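You operate a simulated robot arm through the tools that you are given. There is no shell and no other tool. Be economical: measure what you need, move in short steps, check, and stop when the job is done.

Carry out the task below with a simulated robot arm. There is one attempt and no reset: what you move stays moved.

TASK
Put the ring press's tube in the white rack, push the tray in, dial to white, lamp off.

It is judged by the outcome, as a careful person would: the job done as asked, and still so three seconds after it is handed in. It fails if anything else is knocked over, pushed out of place, dropped, spilled or broken.

THE ROBOT
A 7-joint arm with a two-finger parallel gripper, fixed in place. Base frame: the origin is at the foot of the arm, x ahead of it, y to its left, z up; the work surface is at about z = 0.006. Lengths are in m, angles in rad, forces in N, time in s.
With the tool pointing down near the work surface it reaches from about 0.22 to 0.58 m from the base axis. Its first joint turns from -1.152 to 1.152 rad. Payload 2.5 kg.
Tool frame: the origin (TCP) lies between the finger pads and is the grasp point; the fingertips stand 0.023 m ahead of it; z points along the fingers, y is the line along which they close. The gripper opens to 0.094 m. The fingers are 0.038 m wide and 0.01 m thick; the gripper's body (0.054 by 0.096 m) begins 0.039 m behind the TCP.
Orientation is that of the tool frame in the base frame, as [roll, pitch, yaw] about the fixed x, y, z axes, in that order (R = Rz(yaw) Ry(pitch) Rx(roll)). With the fingers straight down and closing along the base's y, the tool's x points along the base's -x, its y along +y and its z along -z.

THE INTERFACE
- The arm moves only by the tool play_rows. Its arguments are lists of equal length, an entry for each row: "turn": the turn, a rotation vector about the tool's x, y, z in units of 180 degrees (1.0 is 180 degrees), a list of three; "offset": the shift along the tool's x, y, z in units of 200 mm (1.0 is 200 mm), a list of three; "hand": the finger opening in cm, from 0 to 9.4. In form: {"turn": [[ax, ay, az], ...], "offset": [[x, y, z], ...], "hand": [hand, ...]}. A call has 1 to 8 rows; each row is the pose to reach, as a shift and turn from the pose commanded when the call began, along the tool's axes at that moment. A call with a number of a shift or a turn outside -1 to 1 is refused whole. A row lasts 0.2 s, in which the tool goes at most 0.05 m and 0.15 rad; a call with a longer step from one row to the next is refused whole, and so is a gripper value outside its range. A pose out of reach is approached as far as the arm can. The call stops where the force on the tool passes 70 N (or 10 N more than at its start, if that is more) or the arm is blocked; 0.2 s more then pass. The fingers move at their own pace (about 0.108 m/s each) and stop on an object; they squeeze with about 28 N. The grip force told is the motor's: it shows also when the fingers shut on nothing. Time passes only in rows, and 0.2 s behind the last, so rows that repeat a pose let the fingers close. It gives the time, the measured TCP pose, the force on the tool (base axes), the opening and the grip force at its end, in the units of the frame above (readings bear some noise).
- Cameras (640 x 400 px; columns grow to the right, rows downward): "scene" is fixed at [0.1066, -0.395, 0.5781]; the picture's right is [0.89, -0.46, 0.00], its down [-0.19, -0.37, -0.91] and it looks along [0.42, 0.81, -0.42] (base axes); focal length 270 px, centre (320, 200). "wrist" rides on the gripper at [-0.039, 0, -0.044] in the tool frame; the picture's right is [0.00, -1.00, 0.00], its down [0.97, 0.00, -0.24] and it looks along [0.24, 0.00, 0.97] (tool axes); focal length 218 px, centre (320, 200).
- grab_frame(camera): a new picture of that camera. No time passes.
- locate(camera, pixels): for up to 12 pixels [column, row] of the newest picture of that camera ("zoom" is the newest enlarged one), the place [x, y, z] in the base frame of the surface seen there, good to about 0.002 m, but the place of the scene camera against the robot may be out by one fixed shift of up to 0.025 m in any direction. No time passes.
- close_up(camera, box): a new picture of the part [left, top, right, bottom] of that camera's present view, enlarged. No time passes.
- job_done(): hands the job in; it is judged then, once.

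Work in short steps. Measure before you move; look again where a grasp or a placing could have gone wrong, and mend it. You have 80 turns and 54 pictures in all, the two below and enlarged ones among them. Open the gripper and draw the arm clear of the work before you hand the job in, unless the task says otherwise; then end with one line.

The tools are called after ">>>" by a JSON object that holds its "method" and its "body". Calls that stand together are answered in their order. play_rows: Moves the arm, as the interface text tells. Its arguments: {"type":"object","properties":{"turn":{"type":"array"},"offset":{"type":"array"},"hand":{"type":"array"}},"required":["turn","offset","hand"]} The other tools are called the same way: grab_frame (camera) takes a picture; locate (camera, pixels) gives the place of the surface under pixels of a picture; close_up (camera, box) takes an enlarged picture of a part of a camera's view; job_done () hands the job in.

At the start:

```text
clock: 0.0
position: [0.3777, 0.118, 0.4116]
orientation: [3.14, 0.001, -3.141]
contact_force: [-0.2, 0.4, -0.3]
gripper_width: 0.0939
grasp_force: 0.1
```

scene: 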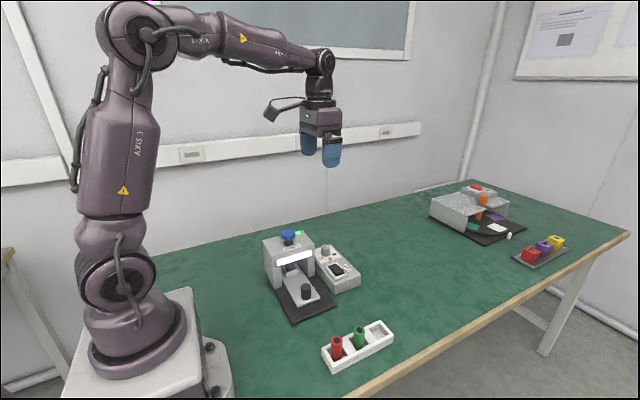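
wrist: 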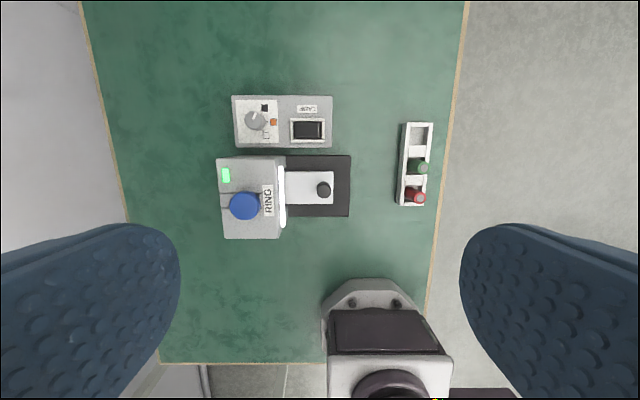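

The wrist view shows the ring press at about (255,200), its control box at (285,120) and the white rack at (415,165). I'll enlarge these first.

>>> {"method": "close_up", "body": {"camera": "scene", "box": [250, 220, 410, 380]}}

>>> {"method": "close_up", "body": {"camera": "wrist", "box": [200, 80, 440, 250]}}

>>> {"method": "close_up", "body": {"camera": "scene", "box": [420, 170, 580, 270]}}

```text
2.50 times, centred on (330, 300) of scene
```

zoom: 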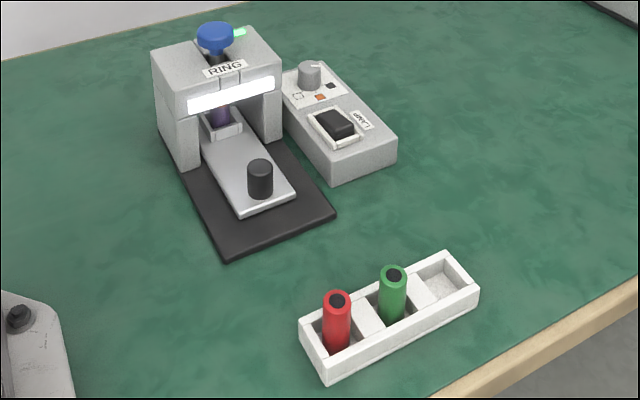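

```text
2.35 times, centred on (320, 165) of wrist
```

zoom: 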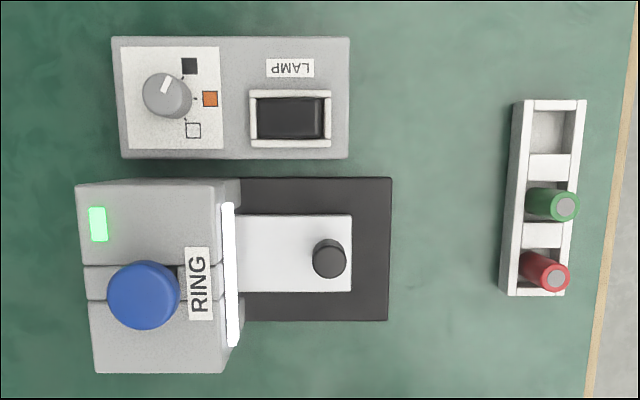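

```text
4.00 times, centred on (500, 220) of scene
```

zoom: 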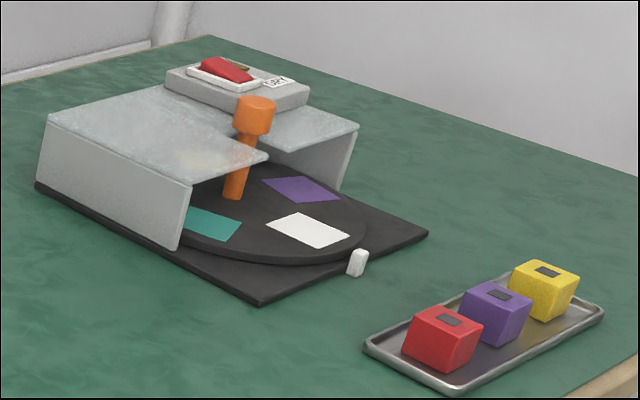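

>>> {"method": "locate", "body": {"camera": "wrist", "pixels": [[245, 205], [255, 120], [307, 130], [324, 190], [424, 168], [421, 198], [416, 136], [332, 205], [345, 205], [265, 165], [285, 200], [370, 180]]}}

>>> {"method": "locate", "body": {"camera": "scene", "pixels": [[288, 234], [305, 287], [326, 250], [348, 339], [337, 344], [380, 327], [304, 270]]}}

```text
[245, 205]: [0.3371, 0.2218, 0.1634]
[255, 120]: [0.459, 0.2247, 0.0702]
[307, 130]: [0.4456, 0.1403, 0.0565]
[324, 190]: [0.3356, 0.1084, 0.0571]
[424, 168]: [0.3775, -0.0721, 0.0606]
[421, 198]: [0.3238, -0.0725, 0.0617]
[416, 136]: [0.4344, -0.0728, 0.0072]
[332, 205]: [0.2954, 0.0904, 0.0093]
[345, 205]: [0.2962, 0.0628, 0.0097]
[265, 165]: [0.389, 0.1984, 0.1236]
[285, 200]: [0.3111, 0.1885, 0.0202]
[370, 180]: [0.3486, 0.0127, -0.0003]
```

```text
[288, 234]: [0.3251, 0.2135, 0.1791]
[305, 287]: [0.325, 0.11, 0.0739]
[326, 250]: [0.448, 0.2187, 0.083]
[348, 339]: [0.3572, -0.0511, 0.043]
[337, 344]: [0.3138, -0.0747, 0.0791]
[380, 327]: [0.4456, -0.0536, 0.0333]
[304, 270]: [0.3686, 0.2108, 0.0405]
```

I zoom tighter on the press mouth to see how the tube is held, and on the control box.

>>> {"method": "close_up", "body": {"camera": "scene", "box": [260, 225, 340, 305]}}

>>> {"method": "close_up", "body": {"camera": "wrist", "box": [225, 90, 345, 155]}}

```text
5.00 times, centred on (300, 265) of scene
```

zoom: 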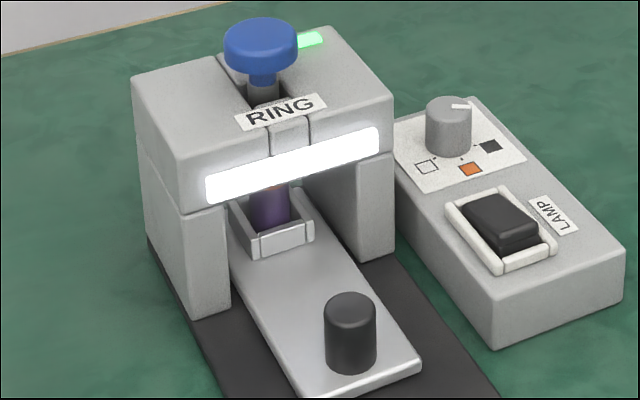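

```text
5.33 times, centred on (285, 122) of wrist
```

zoom: 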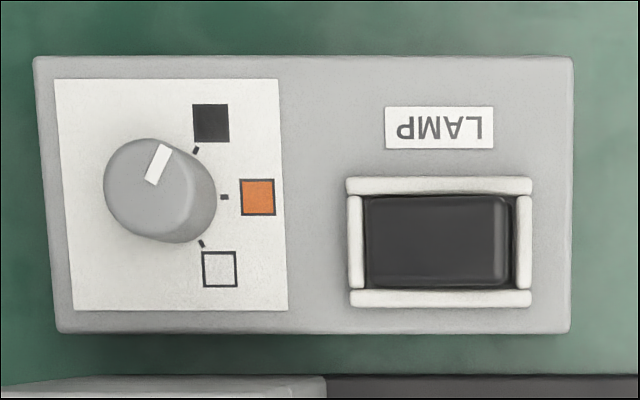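

Dial points at black and needs 120° clockwise; the rocker's near (-y) end looks raised, and the tube stands in the tray socket under the blue plunger. I move above the control box for a closer look.

>>> {"method": "play_rows", "body": {"turn": [[0, 0, 0], [0, 0, 0], [0, 0, 0], [0, 0, 0], [0, 0, 0], [0, 0, 0]], "offset": [[-0.09, 0.06, 0.16], [-0.18, 0.12, 0.32], [-0.27, 0.18, 0.48], [-0.36, 0.24, 0.64], [-0.45, 0.3, 0.8], [-0.45, 0.3, 0.8]], "hand": [9.4, 9.4, 9.4, 9.4, 9.4, 9.4]}}

>>> {"method": "grab_frame", "body": {"camera": "wrist"}}

```text
clock: 1.4
position: [0.4691, 0.178, 0.253]
orientation: [3.141, -0.001, -3.141]
contact_force: [0.5, 0.1, 0.5]
gripper_width: 0.0941
grasp_force: 0.0
```

```text
46 pictures are left
```

wrist: 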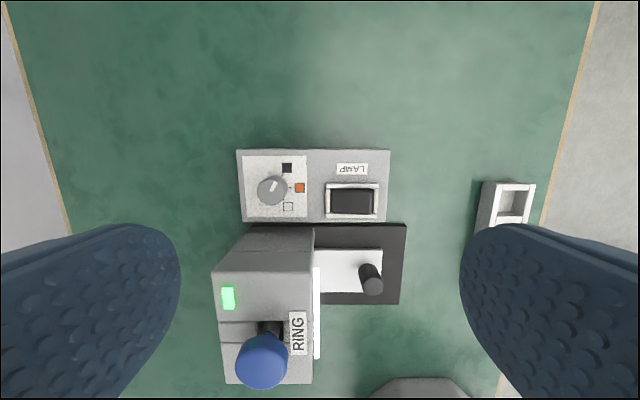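

>>> {"method": "close_up", "body": {"camera": "wrist", "box": [230, 140, 400, 240]}}

>>> {"method": "locate", "body": {"camera": "wrist", "pixels": [[272, 190], [262, 190], [284, 190], [272, 179], [272, 201], [336, 201], [352, 201], [368, 201], [379, 201], [352, 187], [352, 217], [315, 212]]}}

```text
3.76 times, centred on (315, 190) of wrist
```

zoom: 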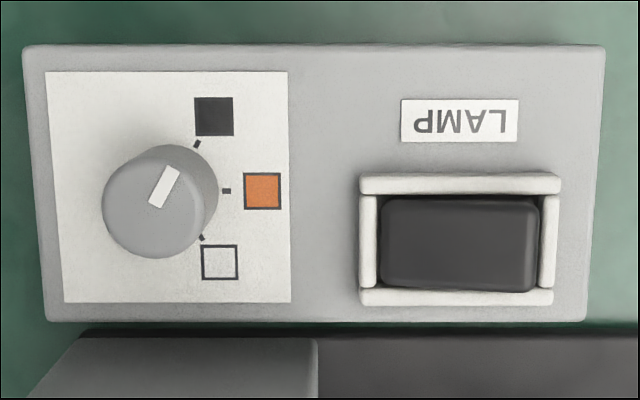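

```text
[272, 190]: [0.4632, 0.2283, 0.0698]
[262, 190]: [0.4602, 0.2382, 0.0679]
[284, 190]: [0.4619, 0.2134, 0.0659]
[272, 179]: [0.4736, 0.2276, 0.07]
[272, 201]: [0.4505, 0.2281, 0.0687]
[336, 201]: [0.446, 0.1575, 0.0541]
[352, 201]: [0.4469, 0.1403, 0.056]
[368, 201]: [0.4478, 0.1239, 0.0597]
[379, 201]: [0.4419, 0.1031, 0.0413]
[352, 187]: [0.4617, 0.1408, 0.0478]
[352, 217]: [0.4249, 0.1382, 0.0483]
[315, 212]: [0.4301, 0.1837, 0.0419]
```

Rocker's -y end is at z≈0.060 (y≈0.122), the other end at 0.054, with the frame at 0.048. I'll press the -y end with closed fingers, in stages.

>>> {"method": "play_rows", "body": {"turn": [[0, 0, 0], [0, 0, 0], [0, 0, 0], [0, 0, 0], [0, 0, 0], [0, 0, 0], [0, 0, 0], [0, 0, 0]], "offset": [[0.029, -0.07, 0.19], [0.058, -0.14, 0.38], [0.087, -0.21, 0.57], [0.115, -0.28, 0.75], [0.115, -0.28, 0.75], [0.115, -0.28, 0.82], [0.115, -0.28, 0.86], [0.115, -0.28, 0.885]], "hand": [0, 0, 0, 0, 0, 0, 0, 0]}}

>>> {"method": "close_up", "body": {"camera": "scene", "box": [250, 215, 410, 315]}}

```text
clock: 3.2
position: [0.4473, 0.1197, 0.0781]
orientation: [-3.142, 0.002, -3.141]
contact_force: [-7.1, -4.6, 17.6]
gripper_width: 0.0
grasp_force: 28.3
```

```text
4.00 times, centred on (330, 265) of scene
```

zoom: 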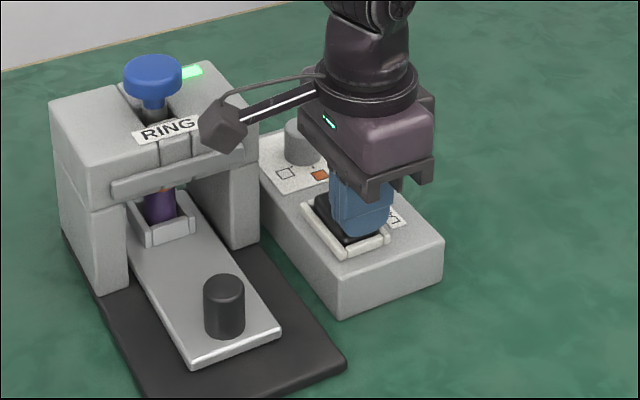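

Lamp is off. A bracket juts out from the hand on the scene's left, so I locate it to know the clearance over the press.

>>> {"method": "locate", "body": {"camera": "zoom", "pixels": [[220, 130], [205, 125], [265, 103], [305, 90], [375, 190], [153, 75], [222, 148], [245, 130]]}}

>>> {"method": "play_rows", "body": {"turn": [[0, 0, 0], [0, 0, 0], [0, 0, 0]], "offset": [[0, 0, -0.2], [0, 0, -0.4], [0, 0, -0.45]], "hand": [0, 0, 0]}}

```text
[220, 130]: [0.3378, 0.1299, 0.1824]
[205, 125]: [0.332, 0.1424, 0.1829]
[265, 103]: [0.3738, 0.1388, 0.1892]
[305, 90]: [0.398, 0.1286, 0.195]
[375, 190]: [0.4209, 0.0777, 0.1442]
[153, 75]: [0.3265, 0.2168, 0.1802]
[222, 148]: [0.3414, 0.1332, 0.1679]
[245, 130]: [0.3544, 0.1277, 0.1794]
```

```text
clock: 4.0
position: [0.4455, 0.1218, 0.166]
orientation: [3.141, -0.001, 3.14]
contact_force: [0.5, 0.6, 0.2]
gripper_width: 0.0001
grasp_force: 28.7
```

The bracket reaches about 0.1 m along tool +x, 0.074 above the TCP, so near the dial it mustn't point at the blue knob. I go above the dial, turned +30° (bracket pointing to 150°), and open to 5 cm.

>>> {"method": "play_rows", "body": {"turn": [[0, 0, 0.042], [0, 0, 0.084], [0, 0, 0.125], [0, 0, 0.1667], [0, 0, 0.1667]], "offset": [[-0.02, 0.14, 0], [-0.04, 0.28, 0], [-0.06, 0.42, 0], [-0.0775, 0.54, 0], [-0.0775, 0.54, 0]], "hand": [5, 5, 5, 5, 5]}}

>>> {"method": "grab_frame", "body": {"camera": "wrist"}}

```text
clock: 5.2
position: [0.4628, 0.2303, 0.1655]
orientation: [3.14, 0.0, 2.617]
contact_force: [0.3, 0.3, -0.5]
gripper_width: 0.0499
grasp_force: 0.1
```

```text
43 pictures are left
```

wrist: 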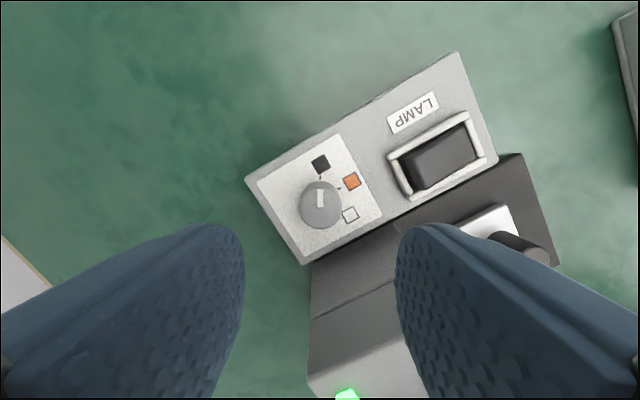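

>>> {"method": "locate", "body": {"camera": "wrist", "pixels": [[320, 204], [303, 204], [337, 204], [320, 188], [320, 221]]}}

```text
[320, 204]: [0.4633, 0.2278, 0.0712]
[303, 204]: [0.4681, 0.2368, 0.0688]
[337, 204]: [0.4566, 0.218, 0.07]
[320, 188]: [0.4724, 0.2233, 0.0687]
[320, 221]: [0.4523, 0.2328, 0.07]
```

Dial centre is at about (0.4625, 0.228). I descend onto it and close.

>>> {"method": "play_rows", "body": {"turn": [[0, 0, 0], [0, 0, 0], [0, 0, 0], [0, 0, 0], [0, 0, 0], [0, 0, 0]], "offset": [[-0.005, -0.011, 0.2], [-0.005, -0.011, 0.4], [-0.005, -0.011, 0.4875], [-0.005, -0.011, 0.4875], [-0.005, -0.011, 0.4875], [-0.005, -0.011, 0.4875]], "hand": [5, 5, 5, 1, 1, 1]}}

>>> {"method": "close_up", "body": {"camera": "scene", "box": [250, 195, 410, 295]}}

```text
clock: 6.6
position: [0.4613, 0.2286, 0.0679]
orientation: [3.136, 0.001, 2.617]
contact_force: [19.1, 20.0, -15.6]
gripper_width: 0.0297
grasp_force: 44.9
```

```text
4.00 times, centred on (330, 245) of scene
```

zoom: 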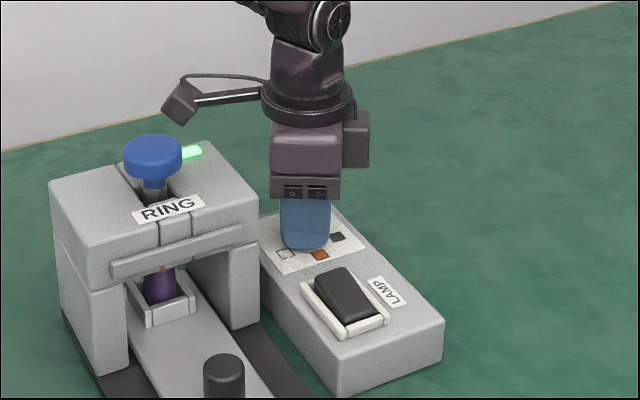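

Gripped, and the bracket is clear. I turn 60° clockwise (tool +z), then check.

>>> {"method": "play_rows", "body": {"turn": [[0, 0, 0.042], [0, 0, 0.084], [0, 0, 0.126], [0, 0, 0.168], [0, 0, 0.21], [0, 0, 0.252], [0, 0, 0.294], [0, 0, 0.3333]], "offset": [[0, 0, 0], [0, 0, 0], [0, 0, 0], [0, 0, 0], [0, 0, 0], [0, 0, 0], [0, 0, 0], [0, 0, 0]], "hand": [1, 1, 1, 1, 1, 1, 1, 1]}}

```text
clock: 8.4
position: [0.4601, 0.2277, 0.069]
orientation: [-3.137, -0.001, 1.567]
contact_force: [-31.2, 2.1, 29.2]
gripper_width: 0.0297
grasp_force: 44.9
```

>>> {"method": "play_rows", "body": {"turn": [[0, 0, 0.042], [0, 0, 0.084], [0, 0, 0.126], [0, 0, 0.168], [0, 0, 0.21], [0, 0, 0.252], [0, 0, 0.294], [0, 0, 0.3333]], "offset": [[0, 0, 0], [0, 0, 0], [0, 0, 0], [0, 0, 0], [0, 0, 0], [0, 0, 0], [0, 0, 0], [0, 0, 0]], "hand": [1, 1, 1, 1, 1, 1, 1, 1]}}

```text
clock: 10.2
position: [0.459, 0.2288, 0.0679]
orientation: [-3.135, 0.007, 0.523]
contact_force: [-31.1, 11.6, 21.9]
gripper_width: 0.0299
grasp_force: 44.9
```

Full 120° reached. I open to 5 cm, lift and look.

>>> {"method": "play_rows", "body": {"turn": [[0, 0, 0], [0, 0, 0], [0, 0, 0], [0, 0, 0], [0, 0, 0]], "offset": [[0, 0, 0], [0, 0, -0.02], [0, 0, -0.2], [0, 0, -0.4], [0, 0, -0.6]], "hand": [5, 5, 5, 5, 5]}}

>>> {"method": "grab_frame", "body": {"camera": "wrist"}}

>>> {"method": "close_up", "body": {"camera": "scene", "box": [260, 225, 360, 305]}}

```text
clock: 11.4
position: [0.4614, 0.2268, 0.1875]
orientation: [-3.141, 0.001, 0.523]
contact_force: [1.1, -0.7, 0.9]
gripper_width: 0.0502
grasp_force: 0.1
```

```text
41 pictures are left
```

wrist: 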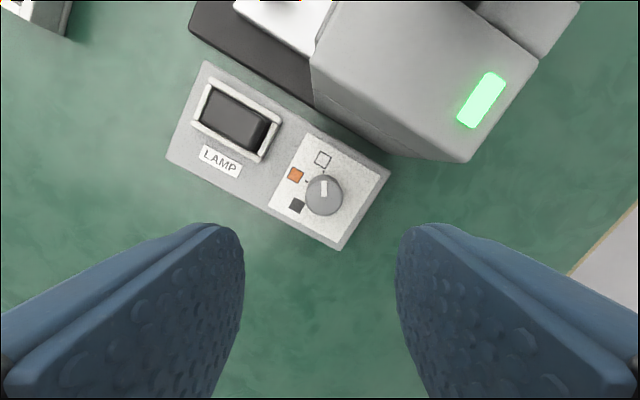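

```text
5.00 times, centred on (310, 265) of scene
```

zoom: 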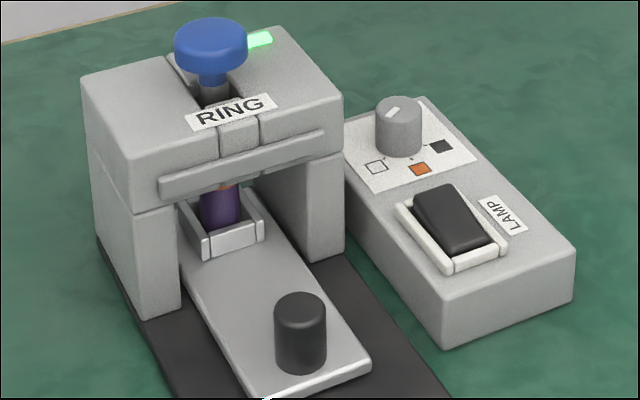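

Dial is at white and the lamp is off. Now I look closely at the plunger/tube contact.

>>> {"method": "close_up", "body": {"camera": "scene", "box": [285, 250, 321, 280]}}

>>> {"method": "locate", "body": {"camera": "zoom", "pixels": [[320, 100], [320, 150], [320, 200], [320, 250], [200, 200], [420, 200]]}}

```text
13.33 times, centred on (303, 265) of scene
```

zoom: 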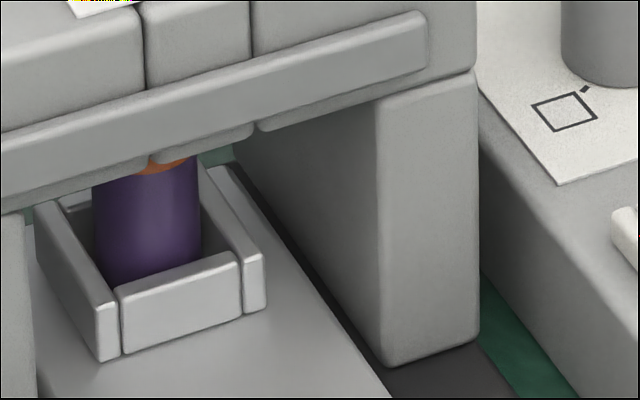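

```text
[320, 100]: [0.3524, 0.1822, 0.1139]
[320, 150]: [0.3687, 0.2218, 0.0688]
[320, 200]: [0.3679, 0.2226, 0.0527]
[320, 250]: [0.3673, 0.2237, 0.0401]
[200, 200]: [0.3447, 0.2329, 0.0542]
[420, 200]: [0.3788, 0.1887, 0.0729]
```

An orange plunger tip presses in the tube's top, so the blue knob must be lifted first. I raise, go over the knob at (0.337, 0.222) and turn so the bracket points +x.

>>> {"method": "play_rows", "body": {"turn": [[0, 0, 0], [0, 0, 0.042], [0, 0, 0.084], [0, 0, 0.126], [0, 0, 0.1667], [0, 0, 0.1667]], "offset": [[0, 0, -0.24], [-0.14, -0.07, -0.25], [-0.28, -0.15, -0.25], [-0.42, -0.22, -0.25], [-0.5507, -0.29, -0.25], [-0.5507, -0.29, -0.25]], "hand": [6, 6, 6, 6, 6, 6]}}

>>> {"method": "grab_frame", "body": {"camera": "wrist"}}

```text
clock: 12.8
position: [0.3804, 0.1696, 0.2041]
orientation: [-3.139, 0.0, 0.001]
contact_force: [0.6, 0.6, -0.3]
gripper_width: 0.0598
grasp_force: 0.0
out of reach, approached as far as the arm can: row 4, 5, 6
```

```text
38 pictures are left
```

wrist: 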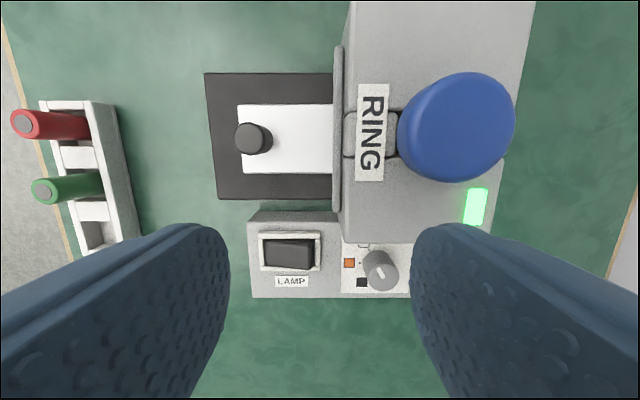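

The wrist turn limits this pose. I turn the tool back (counter-clockwise), raising slightly.

>>> {"method": "play_rows", "body": {"turn": [[0, 0, -0.046], [0, 0, -0.092], [0, 0, -0.138], [0, 0, -0.184], [0, 0, -0.23], [0, 0, -0.276], [0, 0, -0.322], [0, 0, -0.3333]], "offset": [[0, 0, 0], [0, 0, -0.05], [0, 0, -0.1], [0, 0, -0.15], [0, 0, -0.15], [0, 0, -0.15], [0, 0, -0.15], [0, 0, -0.15]], "hand": [6, 6, 6, 6, 6, 6, 6, 6]}}

```text
clock: 14.6
position: [0.3817, 0.1677, 0.2316]
orientation: [3.141, 0.0, 1.051]
contact_force: [-0.1, 0.0, -0.2]
gripper_width: 0.0602
grasp_force: 0.0
```

>>> {"method": "play_rows", "body": {"turn": [[0, 0, -0.042], [0, 0, -0.084], [0, 0, -0.126], [0, 0, -0.168], [0, 0, -0.21], [0, 0, -0.252], [0, 0, -0.294], [0, 0, -0.3333]], "offset": [[0.02, -0.05, 0], [0.04, -0.1, 0], [0.06, -0.15, 0], [0.08, -0.2, 0], [0.1, -0.25, 0], [0.11, -0.29, 0], [0.12, -0.32, 0], [0.1235, -0.3293, 0]], "hand": [6, 6, 6, 6, 6, 6, 6, 6]}}

>>> {"method": "play_rows", "body": {"turn": [[0, 0, -0.042], [0, 0, -0.084], [0, 0, -0.126], [0, 0, -0.168], [0, 0, -0.21], [0, 0, -0.252], [0, 0, -0.294], [0, 0, -0.3333]], "offset": [[0, 0, 0], [0, 0, 0], [0, 0, 0], [0, 0, 0], [0, 0, 0], [0, 0, 0], [0, 0, 0], [0, 0, 0]], "hand": [6, 6, 6, 6, 6, 6, 6, 6]}}

>>> {"method": "grab_frame", "body": {"camera": "wrist"}}

```text
clock: 16.4
position: [0.3362, 0.2233, 0.2325]
orientation: [3.141, 0.0, 2.097]
contact_force: [-0.1, -0.5, -0.1]
gripper_width: 0.0599
grasp_force: 0.0
```

```text
clock: 18.2
position: [0.3356, 0.2241, 0.2323]
orientation: [-3.139, 0.0, -3.14]
contact_force: [0.2, 0.2, -0.2]
gripper_width: 0.0599
grasp_force: 0.2
```

```text
37 pictures are left
```

wrist: 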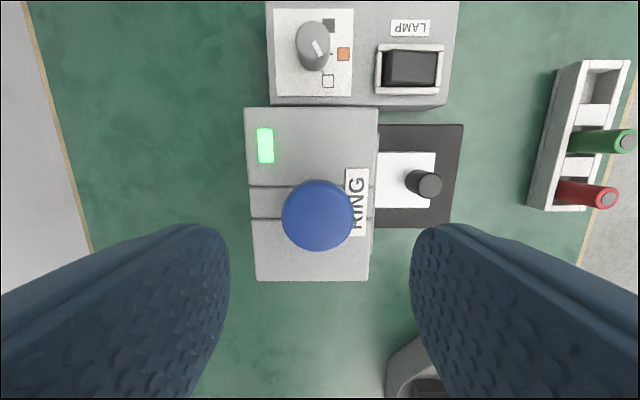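

>>> {"method": "locate", "body": {"camera": "wrist", "pixels": [[318, 215], [318, 183], [318, 247], [285, 215], [350, 215], [428, 183], [418, 183], [440, 183], [432, 200], [455, 180], [335, 125], [365, 125]]}}

>>> {"method": "close_up", "body": {"camera": "scene", "box": [262, 222, 326, 262]}}

```text
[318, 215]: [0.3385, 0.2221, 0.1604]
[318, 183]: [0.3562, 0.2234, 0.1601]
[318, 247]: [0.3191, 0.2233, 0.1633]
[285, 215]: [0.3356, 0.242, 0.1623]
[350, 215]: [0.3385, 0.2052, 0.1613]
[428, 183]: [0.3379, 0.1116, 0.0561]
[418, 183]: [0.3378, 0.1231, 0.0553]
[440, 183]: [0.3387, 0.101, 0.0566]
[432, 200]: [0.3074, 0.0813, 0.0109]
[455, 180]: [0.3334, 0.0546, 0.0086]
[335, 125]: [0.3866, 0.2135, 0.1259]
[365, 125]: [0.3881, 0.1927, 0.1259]
```

```text
10.00 times, centred on (294, 242) of scene
```

zoom: 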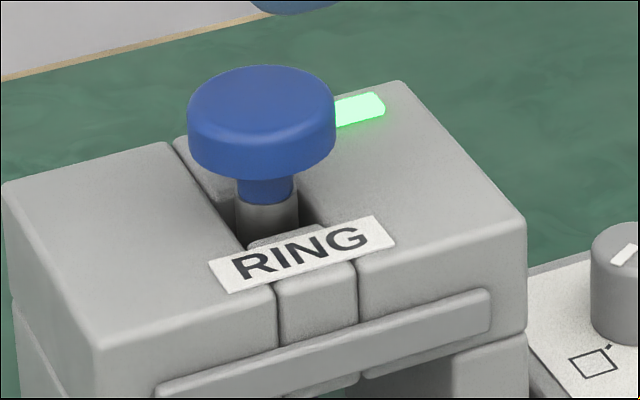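

Knob centre is (0.338, 0.223), top z 0.162. I descend to TCP z≈0.154, close, then lift gently 2 cm.

>>> {"method": "play_rows", "body": {"turn": [[0, 0, 0], [0, 0, 0], [0, 0, 0], [0, 0, 0], [0, 0, 0]], "offset": [[-0.012, -0.005, 0.2], [-0.012, -0.005, 0.39], [-0.012, -0.005, 0.39], [-0.012, -0.005, 0.39], [-0.012, -0.005, 0.39]], "hand": [6, 6, 2, 2, 2]}}

>>> {"method": "play_rows", "body": {"turn": [[0, 0, 0], [0, 0, 0], [0, 0, 0], [0, 0, 0]], "offset": [[0, 0, -0.025], [0, 0, -0.05], [0, 0, -0.075], [0, 0, -0.1]], "hand": [2, 2, 2, 2]}}

>>> {"method": "close_up", "body": {"camera": "scene", "box": [254, 210, 350, 290]}}

```text
clock: 19.4
position: [0.3378, 0.225, 0.1559]
orientation: [3.136, 0.0, -3.14]
contact_force: [1.5, 26.9, -0.3]
gripper_width: 0.0409
grasp_force: 45.1
```

```text
clock: 20.4
position: [0.3357, 0.2258, 0.1739]
orientation: [3.14, -0.006, -3.137]
contact_force: [-3.0, 31.9, -35.7]
gripper_width: 0.0405
grasp_force: 44.8
```

```text
5.00 times, centred on (302, 250) of scene
```

zoom: 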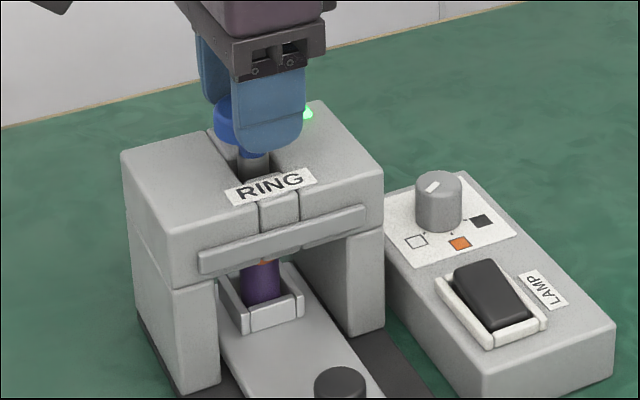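

The tool rose 18 mm with 36 N of pull, but I can't tell whether the knob followed. I zoom in and locate the knob.

>>> {"method": "close_up", "body": {"camera": "scene", "box": [274, 218, 322, 282]}}

>>> {"method": "grab_frame", "body": {"camera": "wrist"}}

```text
6.25 times, centred on (298, 250) of scene
```

zoom: 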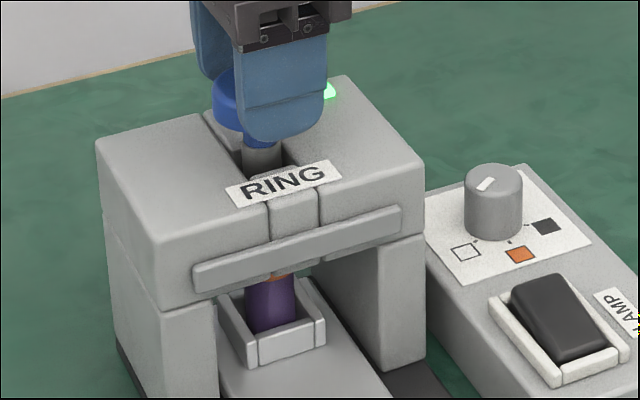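

```text
33 pictures are left
```

wrist: 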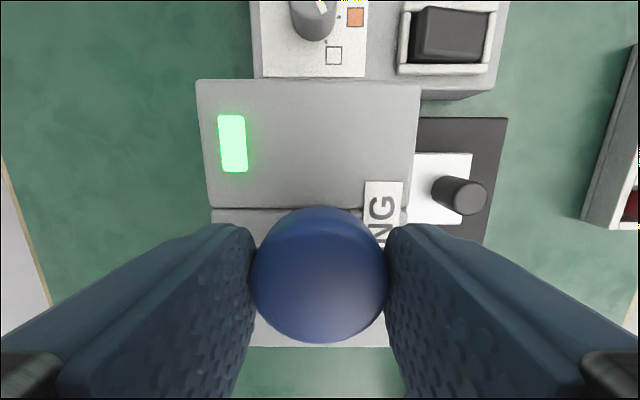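

>>> {"method": "locate", "body": {"camera": "wrist", "pixels": [[320, 275], [320, 230], [320, 320]]}}

```text
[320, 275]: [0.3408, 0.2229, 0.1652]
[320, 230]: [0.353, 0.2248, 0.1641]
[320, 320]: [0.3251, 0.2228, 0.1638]
```

The knob top rose only ~2 mm (0.1645), so the fingers slipped: it's a push button at its upper stop, not a lift pin. I release it and go above the tray handle at (0.338, 0.112) instead.

>>> {"method": "play_rows", "body": {"turn": [[0, 0, 0], [0, 0, 0], [0, 0, 0], [0, 0, 0], [0, 0, 0], [0, 0, 0], [0, 0, 0]], "offset": [[0, 0, 0], [0, 0, -0.02], [0, 0, -0.2], [0, -0.2, -0.25], [0, -0.4, -0.25], [0, -0.56, -0.2], [0, -0.56, -0.05]], "hand": [6, 6, 6, 6, 6, 5, 5]}}

>>> {"method": "grab_frame", "body": {"camera": "wrist"}}

>>> {"method": "close_up", "body": {"camera": "scene", "box": [250, 220, 346, 300]}}

```text
clock: 22.0
position: [0.3391, 0.1122, 0.1846]
orientation: [3.141, 0.001, 3.139]
contact_force: [0.6, -0.2, -0.5]
gripper_width: 0.0501
grasp_force: 0.1
```

```text
32 pictures are left
```

wrist: 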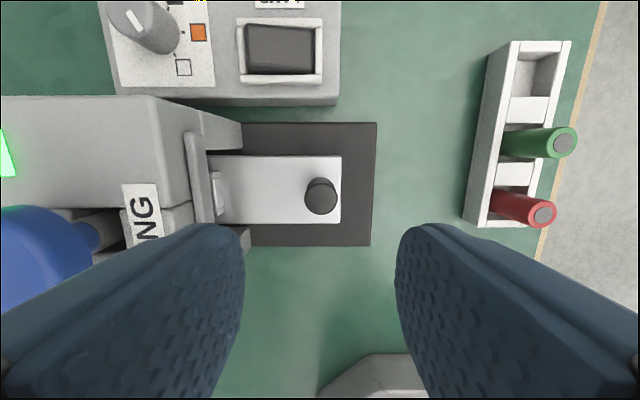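

```text
5.00 times, centred on (298, 260) of scene
```

zoom: 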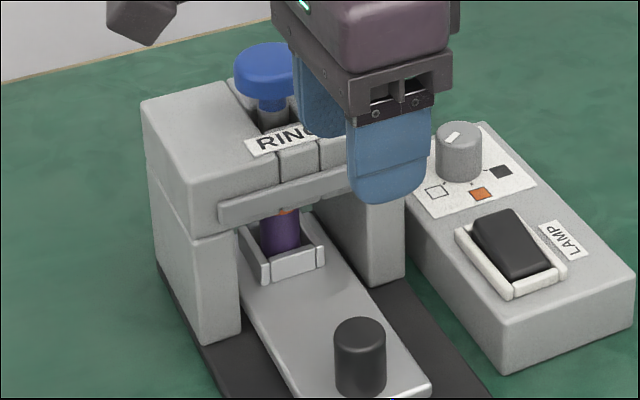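

>>> {"method": "locate", "body": {"camera": "wrist", "pixels": [[320, 203], [308, 203], [332, 203], [320, 188], [318, 184], [338, 190], [358, 190], [375, 190], [217, 190], [240, 190]]}}

```text
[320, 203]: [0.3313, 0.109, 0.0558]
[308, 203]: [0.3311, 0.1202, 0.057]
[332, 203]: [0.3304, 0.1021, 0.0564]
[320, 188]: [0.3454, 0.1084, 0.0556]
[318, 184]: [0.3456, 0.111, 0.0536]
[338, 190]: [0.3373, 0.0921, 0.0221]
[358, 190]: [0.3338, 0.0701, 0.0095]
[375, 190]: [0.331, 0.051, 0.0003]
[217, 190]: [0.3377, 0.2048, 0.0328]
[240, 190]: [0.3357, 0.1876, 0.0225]
```

Handle centre is ≈(0.337, 0.1115), top 0.056. I grip it at TCP z 0.048.

>>> {"method": "play_rows", "body": {"turn": [[0, 0, 0], [0, 0, 0], [0, 0, 0], [0, 0, 0], [0, 0, 0], [0, 0, 0], [0, 0, 0]], "offset": [[0.01, -0.003, 0.23], [0.01, -0.003, 0.46], [0.01, -0.003, 0.62], [0.01, -0.003, 0.683], [0.01, -0.003, 0.683], [0.01, -0.003, 0.683], [0.01, -0.003, 0.683]], "hand": [5, 5, 5, 5, 1, 1, 1]}}

>>> {"method": "play_rows", "body": {"turn": [[0, 0, 0], [0, 0, 0], [0, 0, 0], [0, 0, 0]], "offset": [[0, -0.02, 0], [0, -0.04, 0], [0, -0.06, 0], [0, -0.06, 0]], "hand": [1, 1, 1, 1]}}

>>> {"method": "close_up", "body": {"camera": "scene", "box": [250, 220, 346, 300]}}

```text
clock: 23.6
position: [0.3346, 0.1107, 0.0474]
orientation: [-3.141, 0.0, 3.14]
contact_force: [0.7, -2.0, -4.0]
gripper_width: 0.0274
grasp_force: 45.1
```

```text
clock: 24.6
position: [0.3361, 0.0977, 0.0493]
orientation: [3.14, -0.002, -3.139]
contact_force: [-11.8, -0.5, 13.0]
gripper_width: 0.0275
grasp_force: 45.2
```

```text
5.00 times, centred on (298, 260) of scene
```

zoom: 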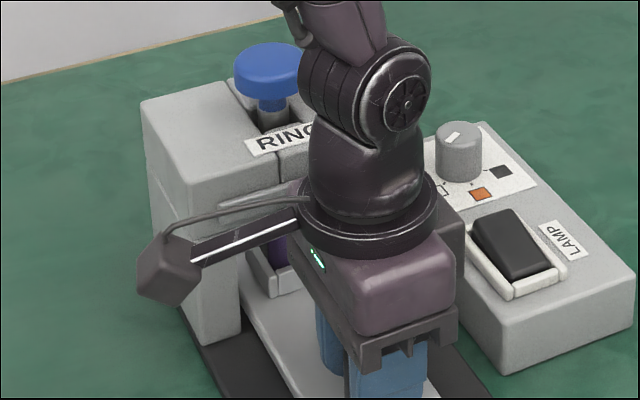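

The tray moved 13 mm with little force. I check that the tube rides along upright.

>>> {"method": "close_up", "body": {"camera": "scene", "box": [276, 245, 316, 285]}}

```text
10.00 times, centred on (296, 265) of scene
```

zoom: 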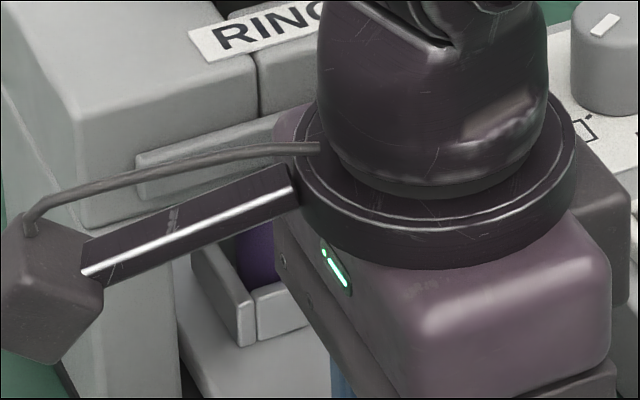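

Tube seems still inside the cup. I pull 3 cm more in slow steps.

>>> {"method": "play_rows", "body": {"turn": [[0, 0, 0], [0, 0, 0], [0, 0, 0], [0, 0, 0], [0, 0, 0], [0, 0, 0], [0, 0, 0]], "offset": [[0, -0.025, 0], [0, -0.05, 0], [0, -0.075, 0], [0, -0.1, 0], [0, -0.125, 0], [0, -0.15, 0], [0, -0.15, 0]], "hand": [1, 1, 1, 1, 1, 1, 1]}}

>>> {"method": "grab_frame", "body": {"camera": "scene"}}

```text
clock: 26.2
position: [0.336, 0.0675, 0.0488]
orientation: [3.141, -0.002, 3.14]
contact_force: [-18.8, 1.9, 18.8]
gripper_width: 0.0277
grasp_force: 45.1
```

```text
28 pictures are left
```

scene: 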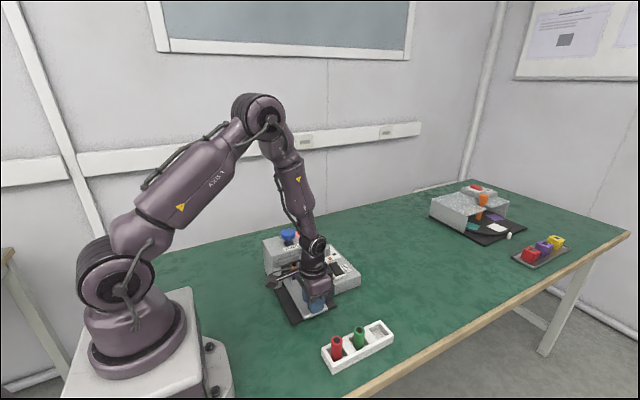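

>>> {"method": "close_up", "body": {"camera": "scene", "box": [258, 225, 338, 295]}}

```text
5.71 times, centred on (298, 260) of scene
```

zoom: 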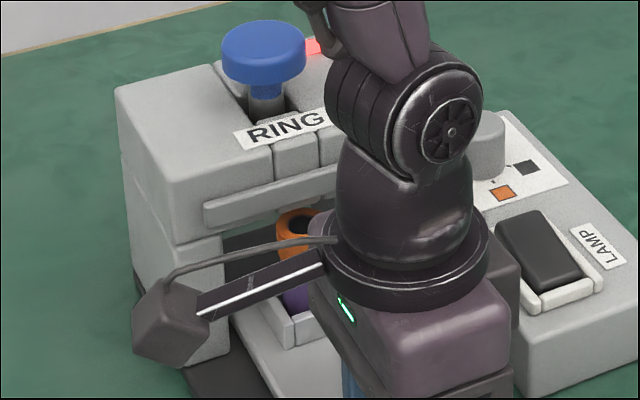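

LED turned red, and the tube with its orange ring is emerging upright. I pull a further 3 cm.

>>> {"method": "play_rows", "body": {"turn": [[0, 0, 0], [0, 0, 0], [0, 0, 0], [0, 0, 0], [0, 0, 0], [0, 0, 0], [0, 0, 0]], "offset": [[0, -0.025, 0], [0, -0.05, 0], [0, -0.075, 0], [0, -0.1, 0], [0, -0.125, 0], [0, -0.15, 0], [0, -0.15, 0]], "hand": [1, 1, 1, 1, 1, 1, 1]}}

>>> {"method": "close_up", "body": {"camera": "scene", "box": [250, 230, 350, 330]}}

```text
clock: 27.8
position: [0.3355, 0.0378, 0.0491]
orientation: [3.141, -0.004, 3.139]
contact_force: [-15.6, 0.1, 13.5]
gripper_width: 0.0275
grasp_force: 44.7
```

```text
4.00 times, centred on (300, 280) of scene
```

zoom: 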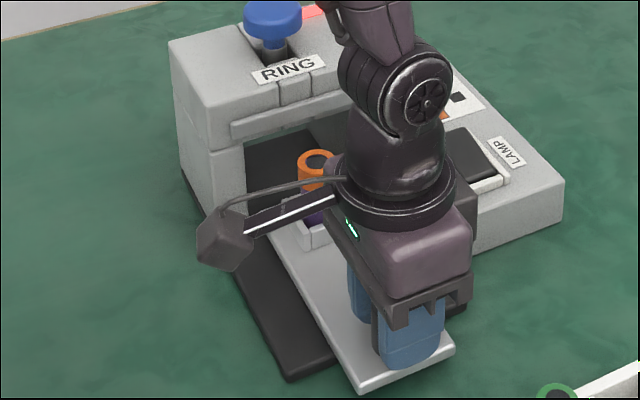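

Still level and free. 2 cm more gives the hand clearance from the press.

>>> {"method": "play_rows", "body": {"turn": [[0, 0, 0], [0, 0, 0], [0, 0, 0], [0, 0, 0], [0, 0, 0]], "offset": [[0, -0.025, 0], [0, -0.05, 0], [0, -0.075, 0], [0, -0.1, 0], [0, -0.1, 0]], "hand": [1, 1, 1, 1, 1]}}

```text
clock: 29.0
position: [0.3352, 0.0179, 0.0478]
orientation: [-3.142, -0.002, -3.141]
contact_force: [-12.6, -0.6, 9.8]
gripper_width: 0.0272
grasp_force: 45.0
```

>>> {"method": "play_rows", "body": {"turn": [[0, 0, 0], [0, 0, 0], [0, 0, 0], [0, 0, 0], [0, 0, 0], [0, 0, 0]], "offset": [[0, 0, 0], [0, 0, 0], [0, 0, -0.15], [0, 0.1, -0.35], [0, 0.3, -0.5], [0, 0.5, -0.6]], "hand": [4.5, 4.5, 4.5, 4.5, 4.5, 4.5]}}

>>> {"method": "grab_frame", "body": {"camera": "wrist"}}

>>> {"method": "close_up", "body": {"camera": "scene", "box": [250, 230, 400, 380]}}

```text
clock: 30.4
position: [0.3348, 0.118, 0.1685]
orientation: [3.141, -0.003, 3.14]
contact_force: [0.9, 0.6, 0.3]
gripper_width: 0.0447
grasp_force: 0.1
```

```text
25 pictures are left
```

wrist: 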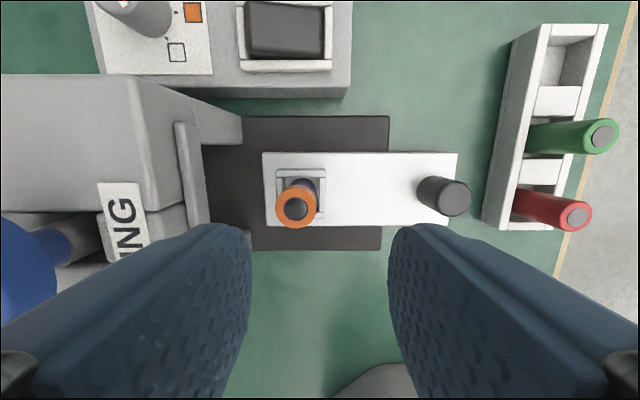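

```text
2.67 times, centred on (325, 305) of scene
```

zoom: 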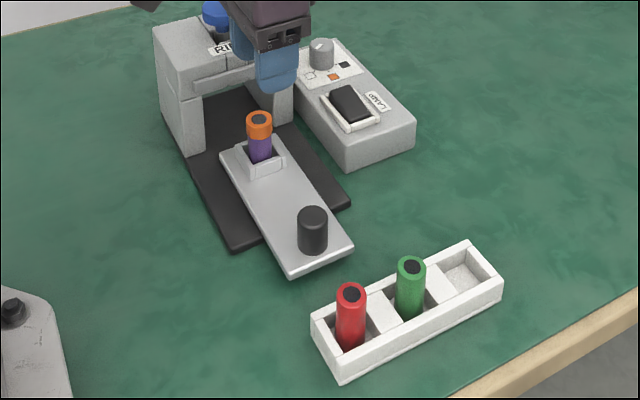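

Tray is out and level, with the tube upright at (297,205). I measure tube, cup and rack.

>>> {"method": "close_up", "body": {"camera": "wrist", "box": [250, 140, 346, 236]}}

>>> {"method": "locate", "body": {"camera": "wrist", "pixels": [[280, 205], [297, 190], [313, 205], [297, 221], [297, 205], [315, 172], [320, 195], [298, 173], [565, 65], [548, 60], [598, 60], [556, 100]]}}

>>> {"method": "close_up", "body": {"camera": "scene", "box": [330, 255, 370, 305]}}

```text
4.17 times, centred on (298, 188) of wrist
```

zoom: 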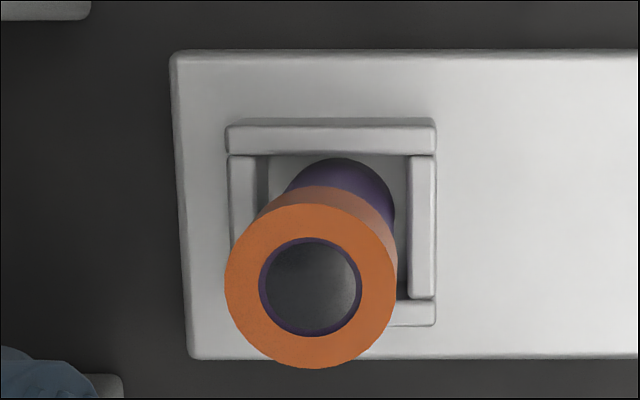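

```text
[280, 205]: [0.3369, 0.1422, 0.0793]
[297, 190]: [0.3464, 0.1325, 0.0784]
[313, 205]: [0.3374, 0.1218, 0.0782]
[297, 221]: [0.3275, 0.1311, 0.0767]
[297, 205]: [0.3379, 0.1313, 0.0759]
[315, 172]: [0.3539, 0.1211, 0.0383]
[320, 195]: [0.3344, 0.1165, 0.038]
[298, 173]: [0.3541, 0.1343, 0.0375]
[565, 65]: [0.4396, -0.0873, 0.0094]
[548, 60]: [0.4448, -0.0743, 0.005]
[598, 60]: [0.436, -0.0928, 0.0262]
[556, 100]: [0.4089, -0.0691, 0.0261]
```

```text
8.00 times, centred on (350, 280) of scene
```

zoom: 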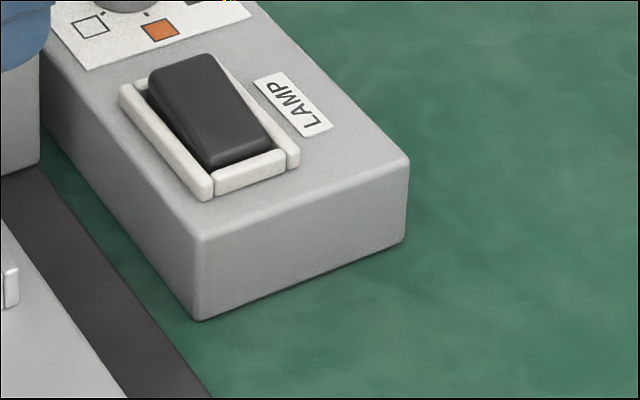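

>>> {"method": "locate", "body": {"camera": "wrist", "pixels": [[193, 150], [198, 190], [182, 130], [190, 170], [210, 205], [575, 28], [507, 45], [490, 215], [540, 200], [550, 60], [585, 45], [530, 30]]}}

```text
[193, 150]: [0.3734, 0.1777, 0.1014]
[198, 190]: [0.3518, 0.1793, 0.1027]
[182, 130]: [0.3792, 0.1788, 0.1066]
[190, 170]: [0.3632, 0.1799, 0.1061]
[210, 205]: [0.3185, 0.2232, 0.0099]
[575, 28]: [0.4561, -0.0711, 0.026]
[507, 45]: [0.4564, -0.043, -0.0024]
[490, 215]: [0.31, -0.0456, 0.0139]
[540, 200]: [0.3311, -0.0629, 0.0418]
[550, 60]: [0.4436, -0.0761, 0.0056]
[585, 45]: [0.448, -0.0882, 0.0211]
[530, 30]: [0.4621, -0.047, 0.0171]
```

Light bar front is at y≈0.178, so I grip high (TCP z 0.080) to keep the hand's body above it. Ring centre is (0.337, 0.132).

>>> {"method": "play_rows", "body": {"turn": [[0, 0, 0], [0, 0, 0], [0, 0, 0], [0, 0, 0], [0, 0, 0], [0, 0, 0], [0, 0, 0]], "offset": [[-0.011, 0.069, 0.1], [-0.011, 0.069, 0.25], [-0.011, 0.069, 0.38], [-0.011, 0.069, 0.4425], [-0.011, 0.069, 0.4425], [-0.011, 0.069, 0.4425], [-0.011, 0.069, 0.4425]], "hand": [4.5, 4.5, 4.5, 4.5, 1, 1, 1]}}

>>> {"method": "close_up", "body": {"camera": "scene", "box": [260, 230, 350, 310]}}

```text
clock: 32.0
position: [0.3379, 0.1312, 0.0788]
orientation: [3.14, 0.0, 3.14]
contact_force: [-0.6, 0.2, 0.8]
gripper_width: 0.0232
grasp_force: 28.1
```

```text
5.00 times, centred on (305, 270) of scene
```

zoom: 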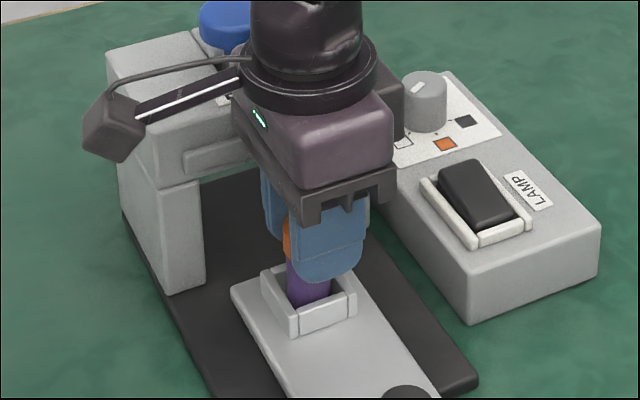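

Gripped at 23 mm width. I lift it 7 cm and look.

>>> {"method": "play_rows", "body": {"turn": [[0, 0, 0], [0, 0, 0], [0, 0, 0], [0, 0, 0], [0, 0, 0]], "offset": [[0, 0, -0.07], [0, 0, -0.14], [0, 0, -0.25], [0, 0, -0.4], [0, 0, -0.4]], "hand": [1, 1, 1, 1, 1]}}

>>> {"method": "close_up", "body": {"camera": "scene", "box": [250, 200, 400, 350]}}

```text
clock: 33.2
position: [0.3386, 0.1327, 0.1606]
orientation: [-3.141, 0.001, 3.141]
contact_force: [0.3, 0.0, -0.4]
gripper_width: 0.0229
grasp_force: 28.3
```

```text
2.67 times, centred on (325, 275) of scene
```

zoom: 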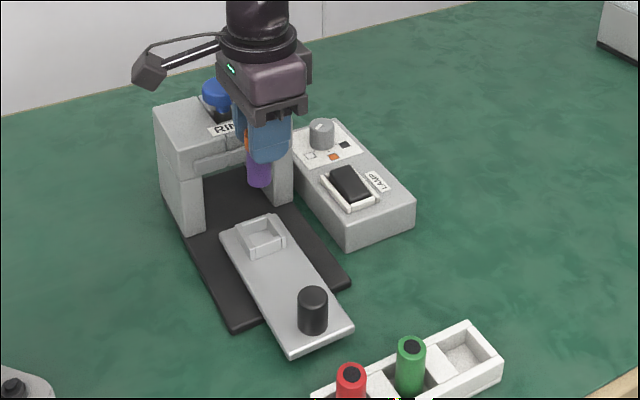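

Tube (with ring) lifted cleanly. I carry it near the empty rack slot at about (0.431, -0.072).

>>> {"method": "play_rows", "body": {"turn": [[0, 0, 0], [0, 0, 0], [0, 0, 0], [0, 0, 0], [0, 0, 0], [0, 0, 0], [0, 0, 0]], "offset": [[-0.08, -0.17, 0], [-0.16, -0.34, 0], [-0.24, -0.51, 0], [-0.32, -0.68, 0], [-0.4, -0.84, 0], [-0.4625, -0.98, 0], [-0.4625, -0.98, 0]], "hand": [1, 1, 1, 1, 1, 1, 1]}}

>>> {"method": "grab_frame", "body": {"camera": "wrist"}}

```text
clock: 34.8
position: [0.4308, -0.0663, 0.1606]
orientation: [3.141, 0.001, 3.141]
contact_force: [0.4, 0.4, -0.3]
gripper_width: 0.0232
grasp_force: 28.0
```

```text
19 pictures are left
```

wrist: 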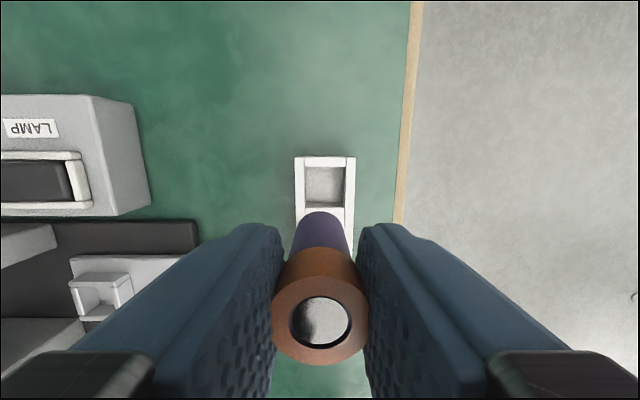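

>>> {"method": "locate", "body": {"camera": "wrist", "pixels": [[325, 160], [325, 185], [300, 185], [350, 185], [307, 185], [342, 185], [325, 169], [325, 203], [325, 207], [298, 158], [353, 158]]}}

>>> {"method": "close_up", "body": {"camera": "wrist", "box": [280, 145, 370, 225]}}

```text
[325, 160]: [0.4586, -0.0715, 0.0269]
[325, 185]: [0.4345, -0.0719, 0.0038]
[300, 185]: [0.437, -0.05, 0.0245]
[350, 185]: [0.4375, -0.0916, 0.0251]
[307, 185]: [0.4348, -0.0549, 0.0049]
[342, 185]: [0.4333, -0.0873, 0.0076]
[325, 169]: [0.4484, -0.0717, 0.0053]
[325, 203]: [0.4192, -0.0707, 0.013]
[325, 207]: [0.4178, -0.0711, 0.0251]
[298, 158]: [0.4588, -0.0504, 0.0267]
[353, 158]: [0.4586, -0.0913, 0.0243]
```

```text
5.00 times, centred on (325, 185) of wrist
```

zoom: 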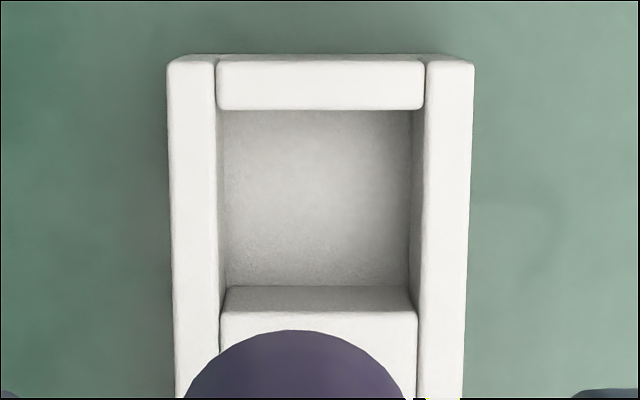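

Slot centre is (0.4355, -0.0713), rim z 0.026. I align, lower into it and stop just above floor contact.

>>> {"method": "play_rows", "body": {"turn": [[0, 0, 0], [0, 0, 0], [0, 0, 0], [0, 0, 0], [0, 0, 0], [0, 0, 0], [0, 0, 0]], "offset": [[-0.0235, -0.025, 0], [-0.0235, -0.025, 0.15], [-0.0235, -0.025, 0.3], [-0.0235, -0.025, 0.38], [-0.0235, -0.025, 0.43], [-0.0235, -0.025, 0.465], [-0.0235, -0.025, 0.475]], "hand": [1, 1, 1, 1, 1, 1, 1]}}

>>> {"method": "close_up", "body": {"camera": "scene", "box": [310, 270, 410, 370]}}

```text
clock: 36.4
position: [0.4353, -0.0699, 0.0656]
orientation: [-3.14, -0.001, 3.139]
contact_force: [-1.0, -0.1, -0.8]
gripper_width: 0.0232
grasp_force: 28.0
```

```text
4.00 times, centred on (360, 320) of scene
```

zoom: 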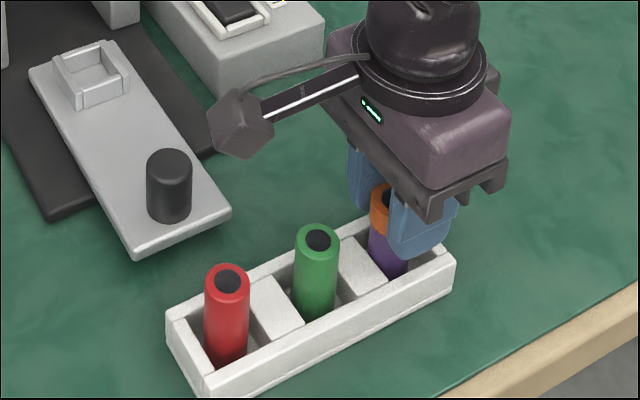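

Tube is in the slot with no contact yet. I go 4 mm lower until it touches.

>>> {"method": "play_rows", "body": {"turn": [[0, 0, 0], [0, 0, 0], [0, 0, 0]], "offset": [[0, 0, 0.008], [0, 0, 0.014], [0, 0, 0.018]], "hand": [1, 1, 1]}}

```text
clock: 37.2
position: [0.4372, -0.0704, 0.0614]
orientation: [3.14, 0.004, 3.141]
contact_force: [-3.9, 1.9, 19.2]
gripper_width: 0.0233
grasp_force: 28.2
```

Contact with the floor (19 N). I ease up slightly, release and rise.

>>> {"method": "play_rows", "body": {"turn": [[0, 0, 0], [0, 0, 0], [0, 0, 0], [0, 0, 0], [0, 0, 0], [0, 0, 0], [0, 0, 0]], "offset": [[0, 0, -0.005], [0, 0, -0.005], [0, 0, -0.005], [0, 0, -0.1], [0, 0, -0.25], [0, 0, -0.45], [0, 0, -0.6]], "hand": [1, 3.5, 3.5, 3.5, 3.5, 3.5, 3.5]}}

>>> {"method": "close_up", "body": {"camera": "scene", "box": [250, 230, 410, 380]}}

```text
clock: 38.8
position: [0.4347, -0.0694, 0.1825]
orientation: [-3.14, -0.001, 3.14]
contact_force: [-0.6, -0.2, 0.3]
gripper_width: 0.0351
grasp_force: 0.0
```

```text
2.67 times, centred on (330, 305) of scene
```

zoom: 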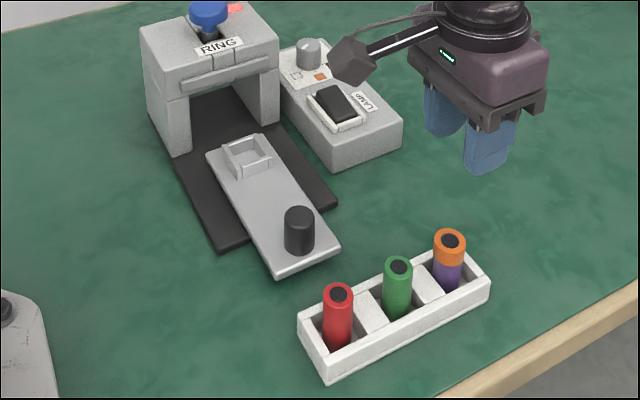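

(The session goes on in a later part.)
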